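You operate a simulated robot arm through the tools that you are given. There is no shell and no other tool. Be economical: measure what you need, move in short steps, check, and stop when the job is done.

Carry out the task below with a simulated robot arm. There is one attempt and no reset: what you move stays moved.

TASK
Count the tapered blocks on the brown bench top, then put as many of the cream felt pads from the brown bench top on the large cream sheet.
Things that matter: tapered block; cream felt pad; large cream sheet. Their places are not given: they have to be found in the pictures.

It is judged by the outcome, as a careful person would: the job done as asked, and still so three seconds after it is handed in. It fails if anything else is knocked over, pushed out of place, dropped, spilled or broken.

THE ROBOT
A 7-joint arm with a two-finger parallel gripper, fixed in place. Base frame: the origin is at the foot of the arm, x ahead of it, y to its left, z up; the work surface is at about z = 0. Lengths are in m, angles in rad, forces in N, time in s.
With the tool pointing down near the work surface it reaches from about 0.24 to 0.62 m from the base axis. Its first joint turns from -1.152 to 1.152 rad. Payload 2.6 kg.
Tool frame: the origin (TCP) lies between the finger pads and is the grasp point; the fingertips stand 0.03 m ahead of it; z points along the fingers, y is the line along which they close. The gripper opens to 0.094 m. The fingers are 0.028 m wide and 0.01 m thick; the gripper's body (0.05 by 0.096 m) begins 0.055 m behind the TCP.
Orientation is told as [roll, pitch, yaw] about the base's x, y, z axes, in that order, counted from this pose: with the fingers straight down and closing along the base's y, the tool's x points along the base's -x, its y along +y and its z along -z.

THE INTERFACE
- The arm moves only by the tool jog_arm. Its argument "commands" is a list of rows, each a list of 7 numbers: the shift along the base's x, y, z in m, then the turn, a rotation vector about the base's x, y, z in rad, then the gripper command, from -1 (fully open) to 1 (shut), values between in proportion. In form: [[dx, dy, dz, rx, ry, rz, hand], ...]. A call has 1 to 8 rows; each row is the pose to reach, as a shift and turn from the pose commanded when the call began. A row lasts 0.2 s, in which the tool goes at most 0.05 m and 0.15 rad; a call with a longer step from one row to the next is refused whole, and so is a gripper value outside its range. A pose out of reach is approached as far as the arm can. The call stops where the force on the tool passes 40 N (or 10 N more than at its start, if that is more) or the arm is blocked; 0.2 s more then pass. The fingers move at their own pace (about 0.072 m/s each) and stop on an object; they squeeze with about 35 N. The grip force told is the motor's: it shows also when the fingers shut on nothing. Time passes only in rows, and 0.2 s behind the last, so rows that repeat a pose let the fingers close. It gives the time, the measured TCP pose, the force on the tool (base axes), the opening and the grip force at its end, in the units of the frame above (readings bear some noise).
- Cameras (640 x 400 px; columns grow to the right, rows downward): "scene" is fixed at [0.0384, 0.4427, 0.5465]; the picture's right is [-0.68, -0.74, 0.00], its down [-0.53, 0.49, -0.69] and it looks along [0.51, -0.47, -0.72] (base axes); focal length 248 px, centre (320, 200). "wrist" rides on the gripper at [-0.037, 0, -0.058] in the tool frame; the picture's right is [0.00, -1.00, 0.00], its down [0.97, 0.00, -0.24] and it looks along [0.24, 0.00, 0.97] (tool axes); focal length 218 px, centre (320, 200).
- get_image(camera): a new picture of that camera. No time passes.
- pixel_to_xyz(camera, pixels): for up to 12 pixels [column, row] of the newest picture of that camera ("zoom" is the newest enlarged one), the place [x, y, z] in the base frame of the surface seen there, good to about 0.002 m. No time passes.
- close_up(camera, box): a new picture of the part [left, top, right, bottom] of that camera's present view, enlarged. No time passes.
- close_job(): hands the job in; it is judged then, once.

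Work in short steps. Measure before you move; look again where a grasp or a placing could have gone wrong, and mend it. You have 60 turns and 26 pictures in all, the two below and enlarged ones among them. Open the gripper and draw the arm clear of the work before you hand the job in, unless the task says otherwise; then end with one line.

The tools are called after "Request:" by a JSON object that holds its "method" and its "body". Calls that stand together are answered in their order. jog_arm: Moves the arm, as the interface text tells. Its arguments: {"type":"object","properties":{"commands":{"type":"array"}},"required":["commands"]} The other tools are called the same way: get_image (camera) takes a picture; pixel_to_xyz (camera, pixels) gives the place of the surface under pixels of a picture; close_up (camera, box) takes an enlarged picture of a part of a camera's view; close_job () hands the job in.

At the start:

```text
clock: 0.0
tool_pos: [0.3932, 0.0341, 0.3199]
ee_rot: [0.001, 0.001, 0.0]
wrist_force: [0.8, -0.2, 0.6]
width: 0.094
grasp_force: 0.0
```

scene: 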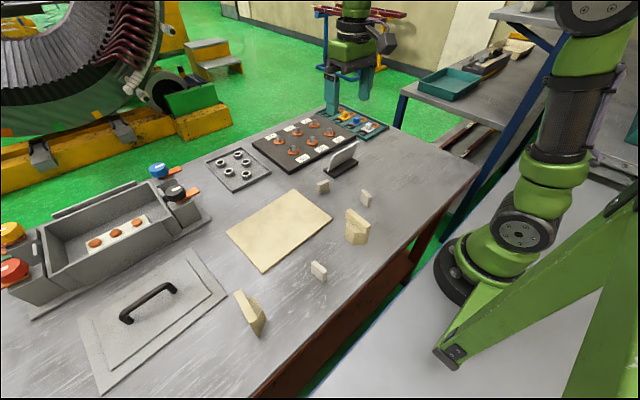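
wrist: 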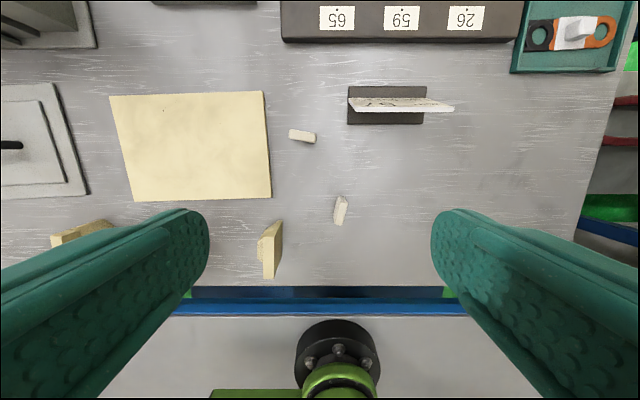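

The bench shows several cream pieces near (250,310), (357,227), (318,270), (323,187), (366,198). I enlarge to tell which are tapered blocks and which are felt pads.

Request:
{"method": "close_up", "body": {"camera": "scene", "box": [220, 160, 400, 340]}}

Request:
{"method": "close_up", "body": {"camera": "scene", "box": [200, 60, 560, 200]}}

```text
2.22 times, centred on (310, 250) of scene
```

zoom: 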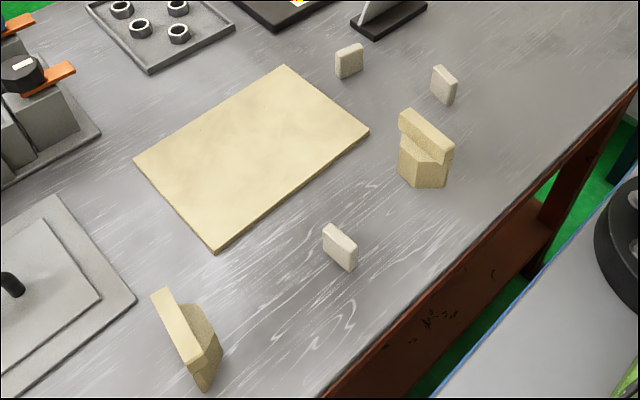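

```text
1.78 times, centred on (380, 130) of scene
```

zoom: 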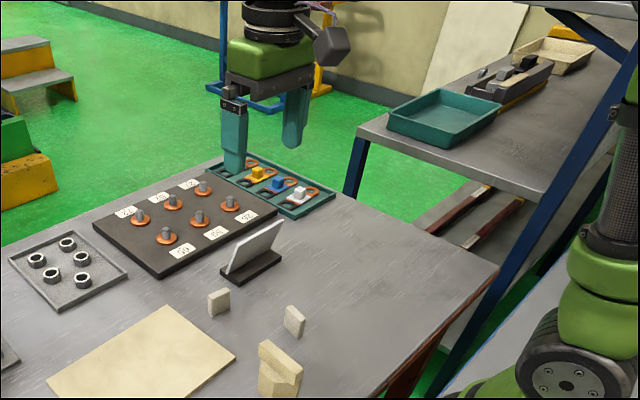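

Two tapered blocks and three pads are visible so far. I check the left part of the bench, and measure pads, blocks and sheet.

Request:
{"method": "close_up", "body": {"camera": "scene", "box": [0, 150, 260, 400]}}

Request:
{"method": "pixel_to_xyz", "body": {"camera": "scene", "pixels": [[318, 270], [323, 187], [366, 198], [357, 218], [355, 237], [246, 312], [260, 315], [228, 233], [292, 190], [331, 218], [263, 271], [280, 228]]}}

Request:
{"method": "close_up", "body": {"camera": "wrist", "box": [220, 100, 400, 290]}}

```text
1.60 times, centred on (130, 275) of scene
```

zoom: 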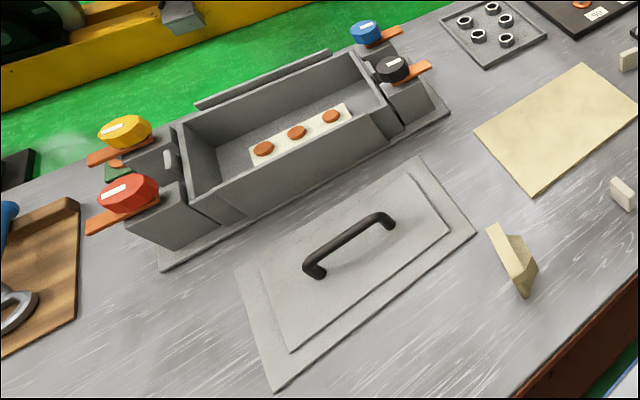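

```text
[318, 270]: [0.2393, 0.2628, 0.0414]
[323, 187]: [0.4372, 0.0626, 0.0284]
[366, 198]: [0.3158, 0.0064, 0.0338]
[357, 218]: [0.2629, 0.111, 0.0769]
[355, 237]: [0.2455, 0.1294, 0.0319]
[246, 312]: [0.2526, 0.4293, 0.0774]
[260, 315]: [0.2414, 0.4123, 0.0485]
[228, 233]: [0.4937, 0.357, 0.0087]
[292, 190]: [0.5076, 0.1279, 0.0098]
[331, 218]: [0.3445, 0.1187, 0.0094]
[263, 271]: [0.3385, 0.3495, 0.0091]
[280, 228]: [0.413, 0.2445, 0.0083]
```

```text
2.11 times, centred on (310, 195) of wrist
```

zoom: 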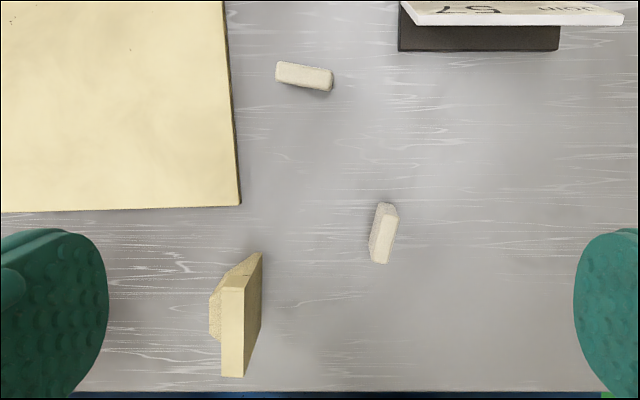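

Only two tapered blocks appear, so two pads go on the sheet. I measure the outlines of the two easier pads (tops at zoom (304,75) and (385,230)).

Request:
{"method": "pixel_to_xyz", "body": {"camera": "zoom", "pixels": [[280, 70], [304, 75], [329, 80], [304, 66], [304, 84], [360, 90], [390, 210], [386, 230], [382, 255], [378, 230], [394, 232], [420, 230]]}}

Request:
{"method": "close_up", "body": {"camera": "scene", "box": [300, 165, 400, 225]}}

```text
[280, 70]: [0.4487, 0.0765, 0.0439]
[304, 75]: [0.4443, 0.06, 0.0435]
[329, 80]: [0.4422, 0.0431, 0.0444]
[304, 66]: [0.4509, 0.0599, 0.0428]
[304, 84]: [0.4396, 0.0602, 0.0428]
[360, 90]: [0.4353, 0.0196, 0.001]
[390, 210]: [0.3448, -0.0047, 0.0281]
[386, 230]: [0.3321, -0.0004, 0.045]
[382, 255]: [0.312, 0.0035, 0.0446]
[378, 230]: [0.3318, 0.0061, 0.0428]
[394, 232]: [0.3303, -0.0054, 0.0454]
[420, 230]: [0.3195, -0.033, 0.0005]
```

```text
6.40 times, centred on (350, 195) of scene
```

zoom: 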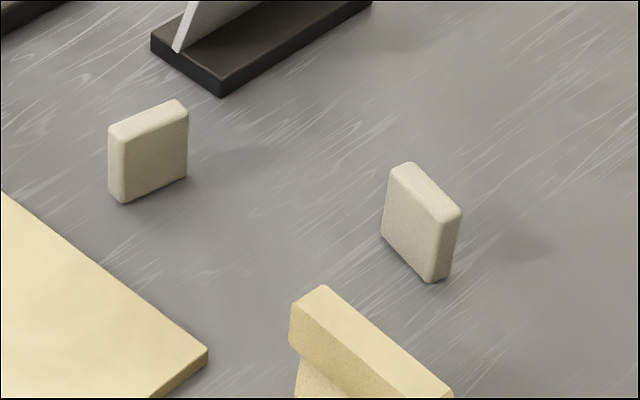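

Pads are about 0.035 × 0.013 × 0.044 m, standing on edge. Pad A centre is about (0.445,0.060), pad B about (0.326,0.000). I check the sign's height at (345,152) and move above pad A, turned to its length.

Request:
{"method": "pixel_to_xyz", "body": {"camera": "scene", "pixels": [[355, 143], [332, 162], [343, 153], [328, 175], [357, 163]]}}

Request:
{"method": "jog_arm", "body": {"commands": [[0.02, 0.01, -0.04, 0, 0, -0.1, -0.3], [0.04, 0.02, -0.08, 0, 0, -0.19, -0.3], [0.052, 0.026, -0.12, 0, 0, -0.19, -0.3], [0.052, 0.026, -0.16, 0, 0, -0.19, -0.3], [0.052, 0.026, -0.16, 0, 0, -0.19, -0.3]]}}

Request:
{"method": "get_image", "body": {"camera": "wrist"}}

```text
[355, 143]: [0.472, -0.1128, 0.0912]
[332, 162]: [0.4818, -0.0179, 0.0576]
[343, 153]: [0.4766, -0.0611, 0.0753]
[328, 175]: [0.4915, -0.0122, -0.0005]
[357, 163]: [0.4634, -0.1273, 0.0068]
```

```text
clock: 1.2
tool_pos: [0.4444, 0.0594, 0.159]
ee_rot: [0.0, 0.0, -0.188]
wrist_force: [0.5, -0.3, -0.3]
width: 0.061
grasp_force: 0.0
```

```text
18 pictures are left
```

wrist: 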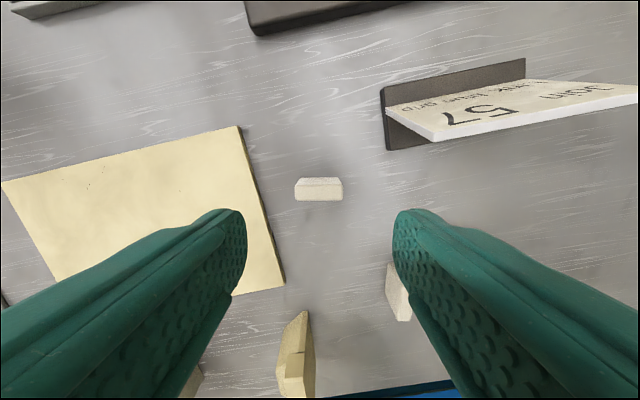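

Pad A at (319,188) is well aligned in yaw and centred; I verify its x and extents.

Request:
{"method": "pixel_to_xyz", "body": {"camera": "wrist", "pixels": [[319, 180], [319, 184], [319, 190], [319, 197], [300, 190], [338, 190]]}}

```text
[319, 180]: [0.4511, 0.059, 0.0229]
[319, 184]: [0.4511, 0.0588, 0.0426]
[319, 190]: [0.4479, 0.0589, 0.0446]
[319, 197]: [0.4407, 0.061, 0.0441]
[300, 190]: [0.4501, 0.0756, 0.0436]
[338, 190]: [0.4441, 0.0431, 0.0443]
```

Centre is (0.446,0.059), so I go straight down to z≈0.042 and close.

Request:
{"method": "jog_arm", "body": {"commands": [[0.001, 0, -0.04, 0, 0, 0, -0.3], [0.001, 0, -0.08, 0, 0, 0, -0.3], [0.001, 0, -0.117, 0, 0, 0, -0.3], [0.001, 0, -0.117, 0, 0, 0, -0.3], [0.001, 0, -0.117, 0, 0, 0, 1], [0.001, 0, -0.117, 0, 0, 0, 1], [0.001, 0, -0.117, 0, 0, 0, 1]]}}

```text
clock: 2.8
tool_pos: [0.4461, 0.0602, 0.0418]
ee_rot: [0.0, -0.001, -0.19]
wrist_force: [0.5, 0.4, 0.0]
width: 0.0389
grasp_force: 35.1
```

Gripped at 0.039 m. I lift it and carry it over the sheet near (0.425,0.25).

Request:
{"method": "jog_arm", "body": {"commands": [[0, 0, 0.03, 0, 0, 0, 1], [0, 0, 0.07, 0, 0, 0, 1], [-0.005, 0.045, 0.08, 0, 0, 0.05, 1], [-0.01, 0.09, 0.08, 0, 0, 0.1, 1], [-0.015, 0.135, 0.08, 0, 0, 0.19, 1], [-0.02, 0.18, 0.08, 0, 0, 0.19, 1], [-0.02, 0.19, 0.08, 0, 0, 0.19, 1], [-0.02, 0.19, 0.08, 0, 0, 0.19, 1]]}}

Request:
{"method": "get_image", "body": {"camera": "scene"}}

Request:
{"method": "get_image", "body": {"camera": "wrist"}}

```text
clock: 4.6
tool_pos: [0.4267, 0.2513, 0.1229]
ee_rot: [0.0, 0.001, -0.001]
wrist_force: [-0.1, 0.5, 0.4]
width: 0.0386
grasp_force: 34.5
```

```text
17 pictures are left
```

scene: 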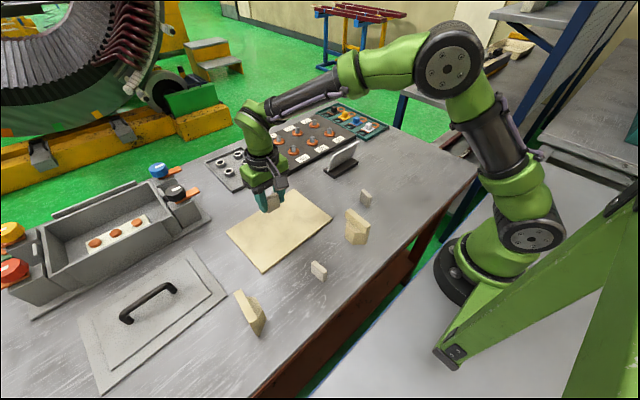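

```text
16 pictures are left
```

wrist: 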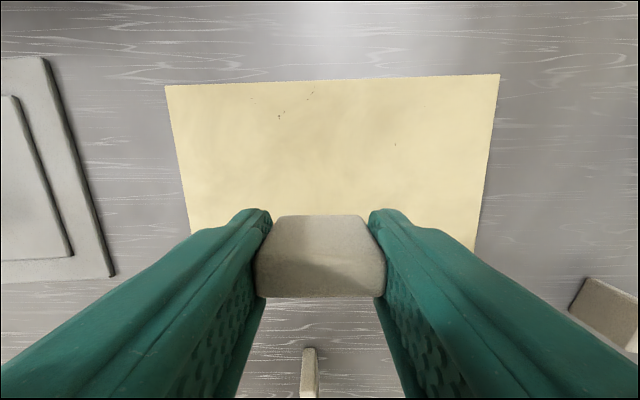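

The pad is held over the sheet; I check that it hasn't tilted in the fingers.

Request:
{"method": "pixel_to_xyz", "body": {"camera": "wrist", "pixels": [[320, 220], [320, 230], [320, 240], [320, 250], [320, 260], [320, 270], [320, 280], [320, 292]]}}

```text
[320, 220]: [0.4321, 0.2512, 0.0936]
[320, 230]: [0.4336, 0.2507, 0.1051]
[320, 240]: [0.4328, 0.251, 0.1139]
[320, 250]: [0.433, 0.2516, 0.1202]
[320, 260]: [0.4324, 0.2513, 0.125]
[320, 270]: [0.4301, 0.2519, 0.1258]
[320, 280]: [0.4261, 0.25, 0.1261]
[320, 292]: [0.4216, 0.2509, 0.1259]
```

Upright. I lower it to just onto the sheet (TCP z≈0.0515), open modestly, and rise.

Request:
{"method": "jog_arm", "body": {"commands": [[0, 0, -0.04, 0, 0, 0, 1], [0, 0, -0.065, 0, 0, 0, 1], [0, 0, -0.0715, 0, 0, 0, 1], [0, 0, -0.0715, 0, 0, 0, 1], [0, 0, -0.0715, 0, 0, 0, -0.3], [0, 0, -0.0715, 0, 0, 0, -0.3], [0, 0, -0.03, 0, 0, 0, -0.3], [0, 0, 0.01, 0, 0, 0, -0.3]]}}

Request:
{"method": "get_image", "body": {"camera": "wrist"}}

```text
clock: 6.4
tool_pos: [0.4265, 0.2489, 0.1319]
ee_rot: [0.0, 0.0, 0.0]
wrist_force: [0.6, 1.3, 0.0]
width: 0.0613
grasp_force: 0.0
```

```text
15 pictures are left
```

wrist: 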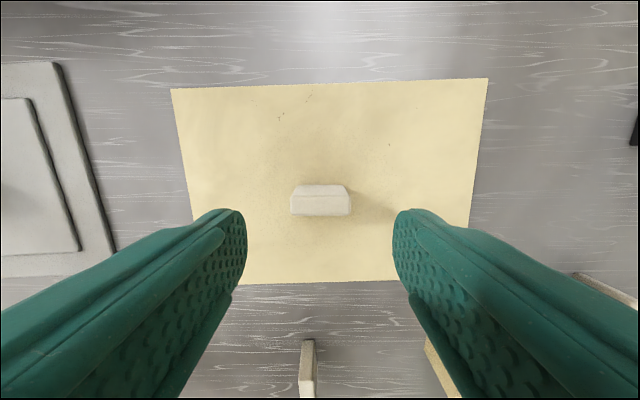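

Pad A stands on the sheet. Now rise and go above pad B, turning -0.24.

Request:
{"method": "jog_arm", "body": {"commands": [[0, 0, 0.04, 0, 0, 0, -0.3], [-0.01, -0.035, 0.06, 0, 0, 0, -0.3], [-0.025, -0.08, 0.06, 0, 0, -0.06, -0.3], [-0.04, -0.125, 0.06, 0, 0, -0.12, -0.3], [-0.055, -0.17, 0.06, 0, 0, -0.18, -0.3], [-0.075, -0.21, 0.06, 0, 0, -0.24, -0.3], [-0.1, -0.25, 0.06, 0, 0, -0.24, -0.3], [-0.1, -0.25, 0.03, 0, 0, -0.24, -0.3]]}}

Request:
{"method": "get_image", "body": {"camera": "wrist"}}

```text
clock: 8.2
tool_pos: [0.3273, -0.0005, 0.16]
ee_rot: [0.002, 0.0, -0.238]
wrist_force: [0.0, 1.1, 0.4]
width: 0.0609
grasp_force: 0.0
```

```text
14 pictures are left
```

wrist: 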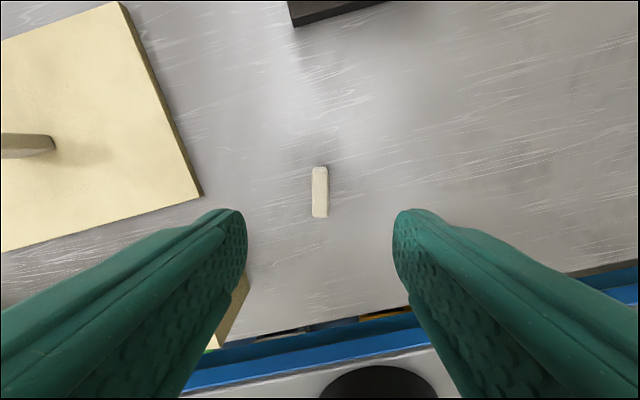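

Pad B at (320,192) is aligned with the fingers; I check its extents.

Request:
{"method": "pixel_to_xyz", "body": {"camera": "wrist", "pixels": [[320, 170], [320, 176], [320, 192], [320, 213], [314, 192], [326, 192]]}}

```text
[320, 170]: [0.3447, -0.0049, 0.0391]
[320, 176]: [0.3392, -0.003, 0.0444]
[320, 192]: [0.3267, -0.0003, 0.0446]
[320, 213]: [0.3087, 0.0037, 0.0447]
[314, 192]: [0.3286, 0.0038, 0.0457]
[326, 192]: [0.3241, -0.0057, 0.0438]
```

Centred at about (0.326,0). Down to z≈0.042 and close.

Request:
{"method": "jog_arm", "body": {"commands": [[-0.001, 0, -0.04, 0, 0, 0, -0.3], [-0.001, 0, -0.08, 0, 0, 0, -0.3], [-0.001, 0, -0.118, 0, 0, 0, -0.3], [-0.001, 0, -0.118, 0, 0, 0, -0.3], [-0.001, 0, -0.118, 0, 0, 0, 1], [-0.001, 0, -0.118, 0, 0, 0, 1], [-0.001, 0, -0.118, 0, 0, 0, 1], [-0.001, 0, -0.118, 0, 0, 0, 1]]}}

```text
clock: 10.0
tool_pos: [0.3266, 0.0004, 0.0427]
ee_rot: [0.001, 0.0, -0.241]
wrist_force: [-0.3, -0.1, 0.4]
width: 0.0166
grasp_force: 34.9
```

Gripped at 0.0166 m. Lift and carry to about (0.42,0.175), next to pad A.

Request:
{"method": "jog_arm", "body": {"commands": [[0, 0, 0.04, 0, 0, 0, 1], [0, 0, 0.08, 0, 0, 0, 1], [0.035, 0.03, 0.09, 0, 0, 0.06, 1], [0.065, 0.065, 0.09, 0, 0, 0.12, 1], [0.085, 0.105, 0.09, 0, 0, 0.18, 1], [0.094, 0.145, 0.09, 0, 0, 0.24, 1], [0.094, 0.175, 0.09, 0, 0, 0.24, 1], [0.094, 0.175, 0.09, 0, 0, 0.24, 1]]}}

Request:
{"method": "get_image", "body": {"camera": "wrist"}}

```text
clock: 11.8
tool_pos: [0.4193, 0.1749, 0.1337]
ee_rot: [0.001, 0.001, 0.0]
wrist_force: [-0.6, 0.2, -0.2]
width: 0.0168
grasp_force: 35.1
```

```text
13 pictures are left
```

wrist: 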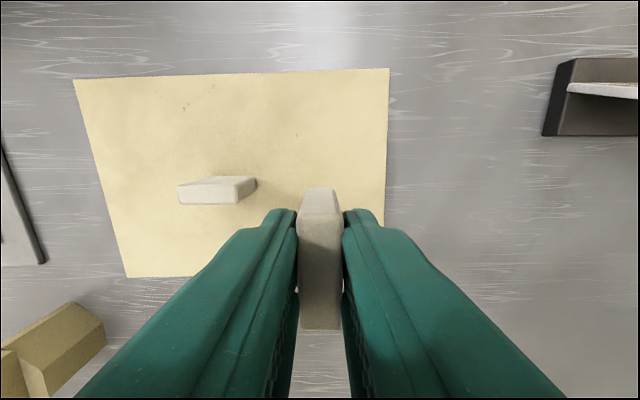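

Pad B is held upright over the sheet, clear of pad A. Lower to z≈0.0522, release with a small opening and rise.

Request:
{"method": "jog_arm", "body": {"commands": [[0, 0, -0.04, 0, 0, 0, 1], [0, 0, -0.072, 0, 0, 0, 1], [0, 0, -0.081, 0, 0, 0, 1], [0, 0, -0.081, 0, 0, 0, 1], [0, 0, -0.081, 0, 0, 0, 0.15], [0, 0, -0.081, 0, 0, 0, 0.15], [0, 0, -0.04, 0, 0, 0, 0.15], [0, 0, 0.01, 0, 0, 0, 0.15]]}}

Request:
{"method": "get_image", "body": {"camera": "wrist"}}

```text
clock: 13.6
tool_pos: [0.419, 0.1744, 0.1421]
ee_rot: [0.0, 0.002, 0.001]
wrist_force: [-0.6, -0.4, -0.1]
width: 0.04
grasp_force: 0.0
```

```text
12 pictures are left
```

wrist: 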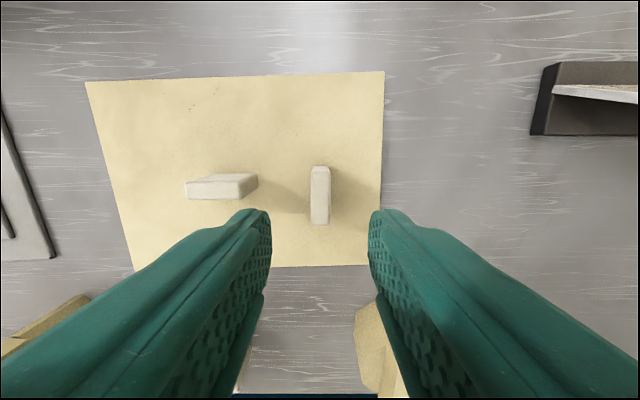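

Both pads stand on the sheet. I raise the arm and open, then survey the bench for any hidden tapered block.

Request:
{"method": "jog_arm", "body": {"commands": [[0, 0, 0.05, 0, 0, 0, 0.15], [0, 0, 0.1, 0, 0, 0, -1], [-0.02, 0, 0.15, 0, 0, 0, -1], [-0.04, 0, 0.19, 0, 0, 0, -1], [-0.04, 0, 0.22, 0, 0, 0, -1], [-0.04, 0.03, 0.22, 0, 0, 0, -1], [-0.04, 0.07, 0.22, 0, 0, 0, -1], [-0.04, 0.07, 0.22, 0, 0, 0, -1]]}}

Request:
{"method": "get_image", "body": {"camera": "wrist"}}

Request:
{"method": "get_image", "body": {"camera": "scene"}}

```text
refused: row 3 steps farther than a row can; nothing moved
```

```text
11 pictures are left
```

wrist: 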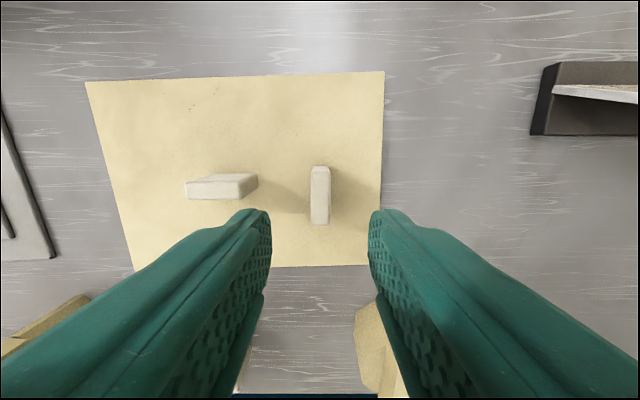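

```text
10 pictures are left
```

scene: 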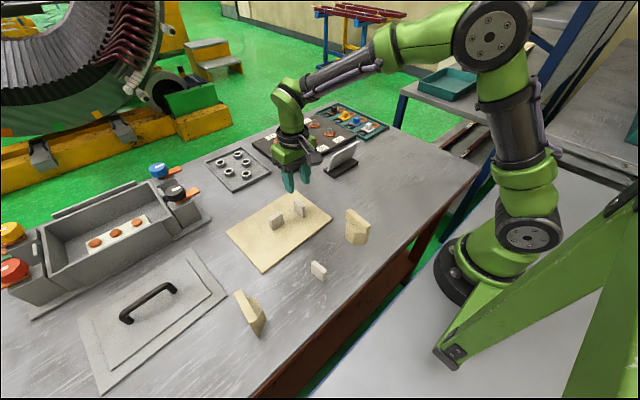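

The move was refused (step too long); I repeat it with shorter steps.

Request:
{"method": "jog_arm", "body": {"commands": [[0, 0, 0.045, 0, 0, 0, 0.15], [0, 0, 0.09, 0, 0, 0, -1], [-0.015, 0, 0.13, 0, 0, 0, -1], [-0.03, 0, 0.17, 0, 0, 0, -1], [-0.04, 0.03, 0.2, 0, 0, 0, -1], [-0.04, 0.07, 0.2, 0, 0, 0, -1], [-0.04, 0.11, 0.2, 0, 0, 0, -1], [-0.04, 0.11, 0.2, 0, 0, 0, -1]]}}

Request:
{"method": "get_image", "body": {"camera": "wrist"}}

Request:
{"method": "get_image", "body": {"camera": "scene"}}

```text
clock: 15.4
tool_pos: [0.3803, 0.2844, 0.3425]
ee_rot: [-0.001, 0.001, 0.001]
wrist_force: [0.0, -0.8, 0.2]
width: 0.0939
grasp_force: 0.2
```

```text
9 pictures are left
```

wrist: 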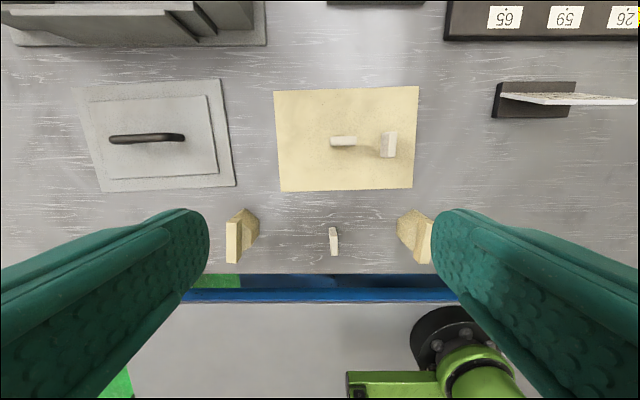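

```text
8 pictures are left
```

scene: 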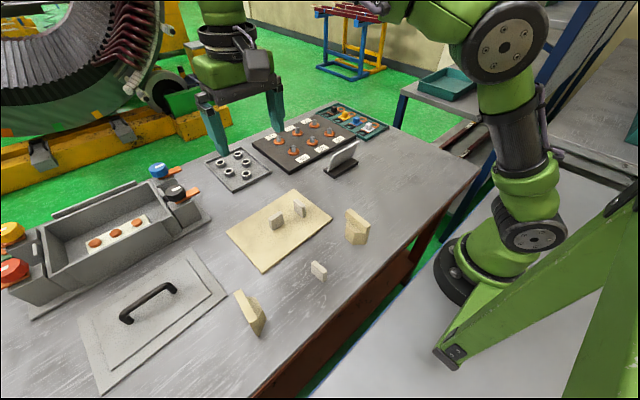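

There are exactly two tapered blocks, at (240,235) and (417,235) in the wrist view. Two pads stand on the sheet, nothing else has moved, and the arm is clear with the gripper open, so I hand in.

Request:
{"method": "close_job", "body": {}}

```text
The job is handed in.
```

I counted two tapered blocks on the bench and stood two cream felt pads on the large cream sheet; the third pad stays where it was on the bench.
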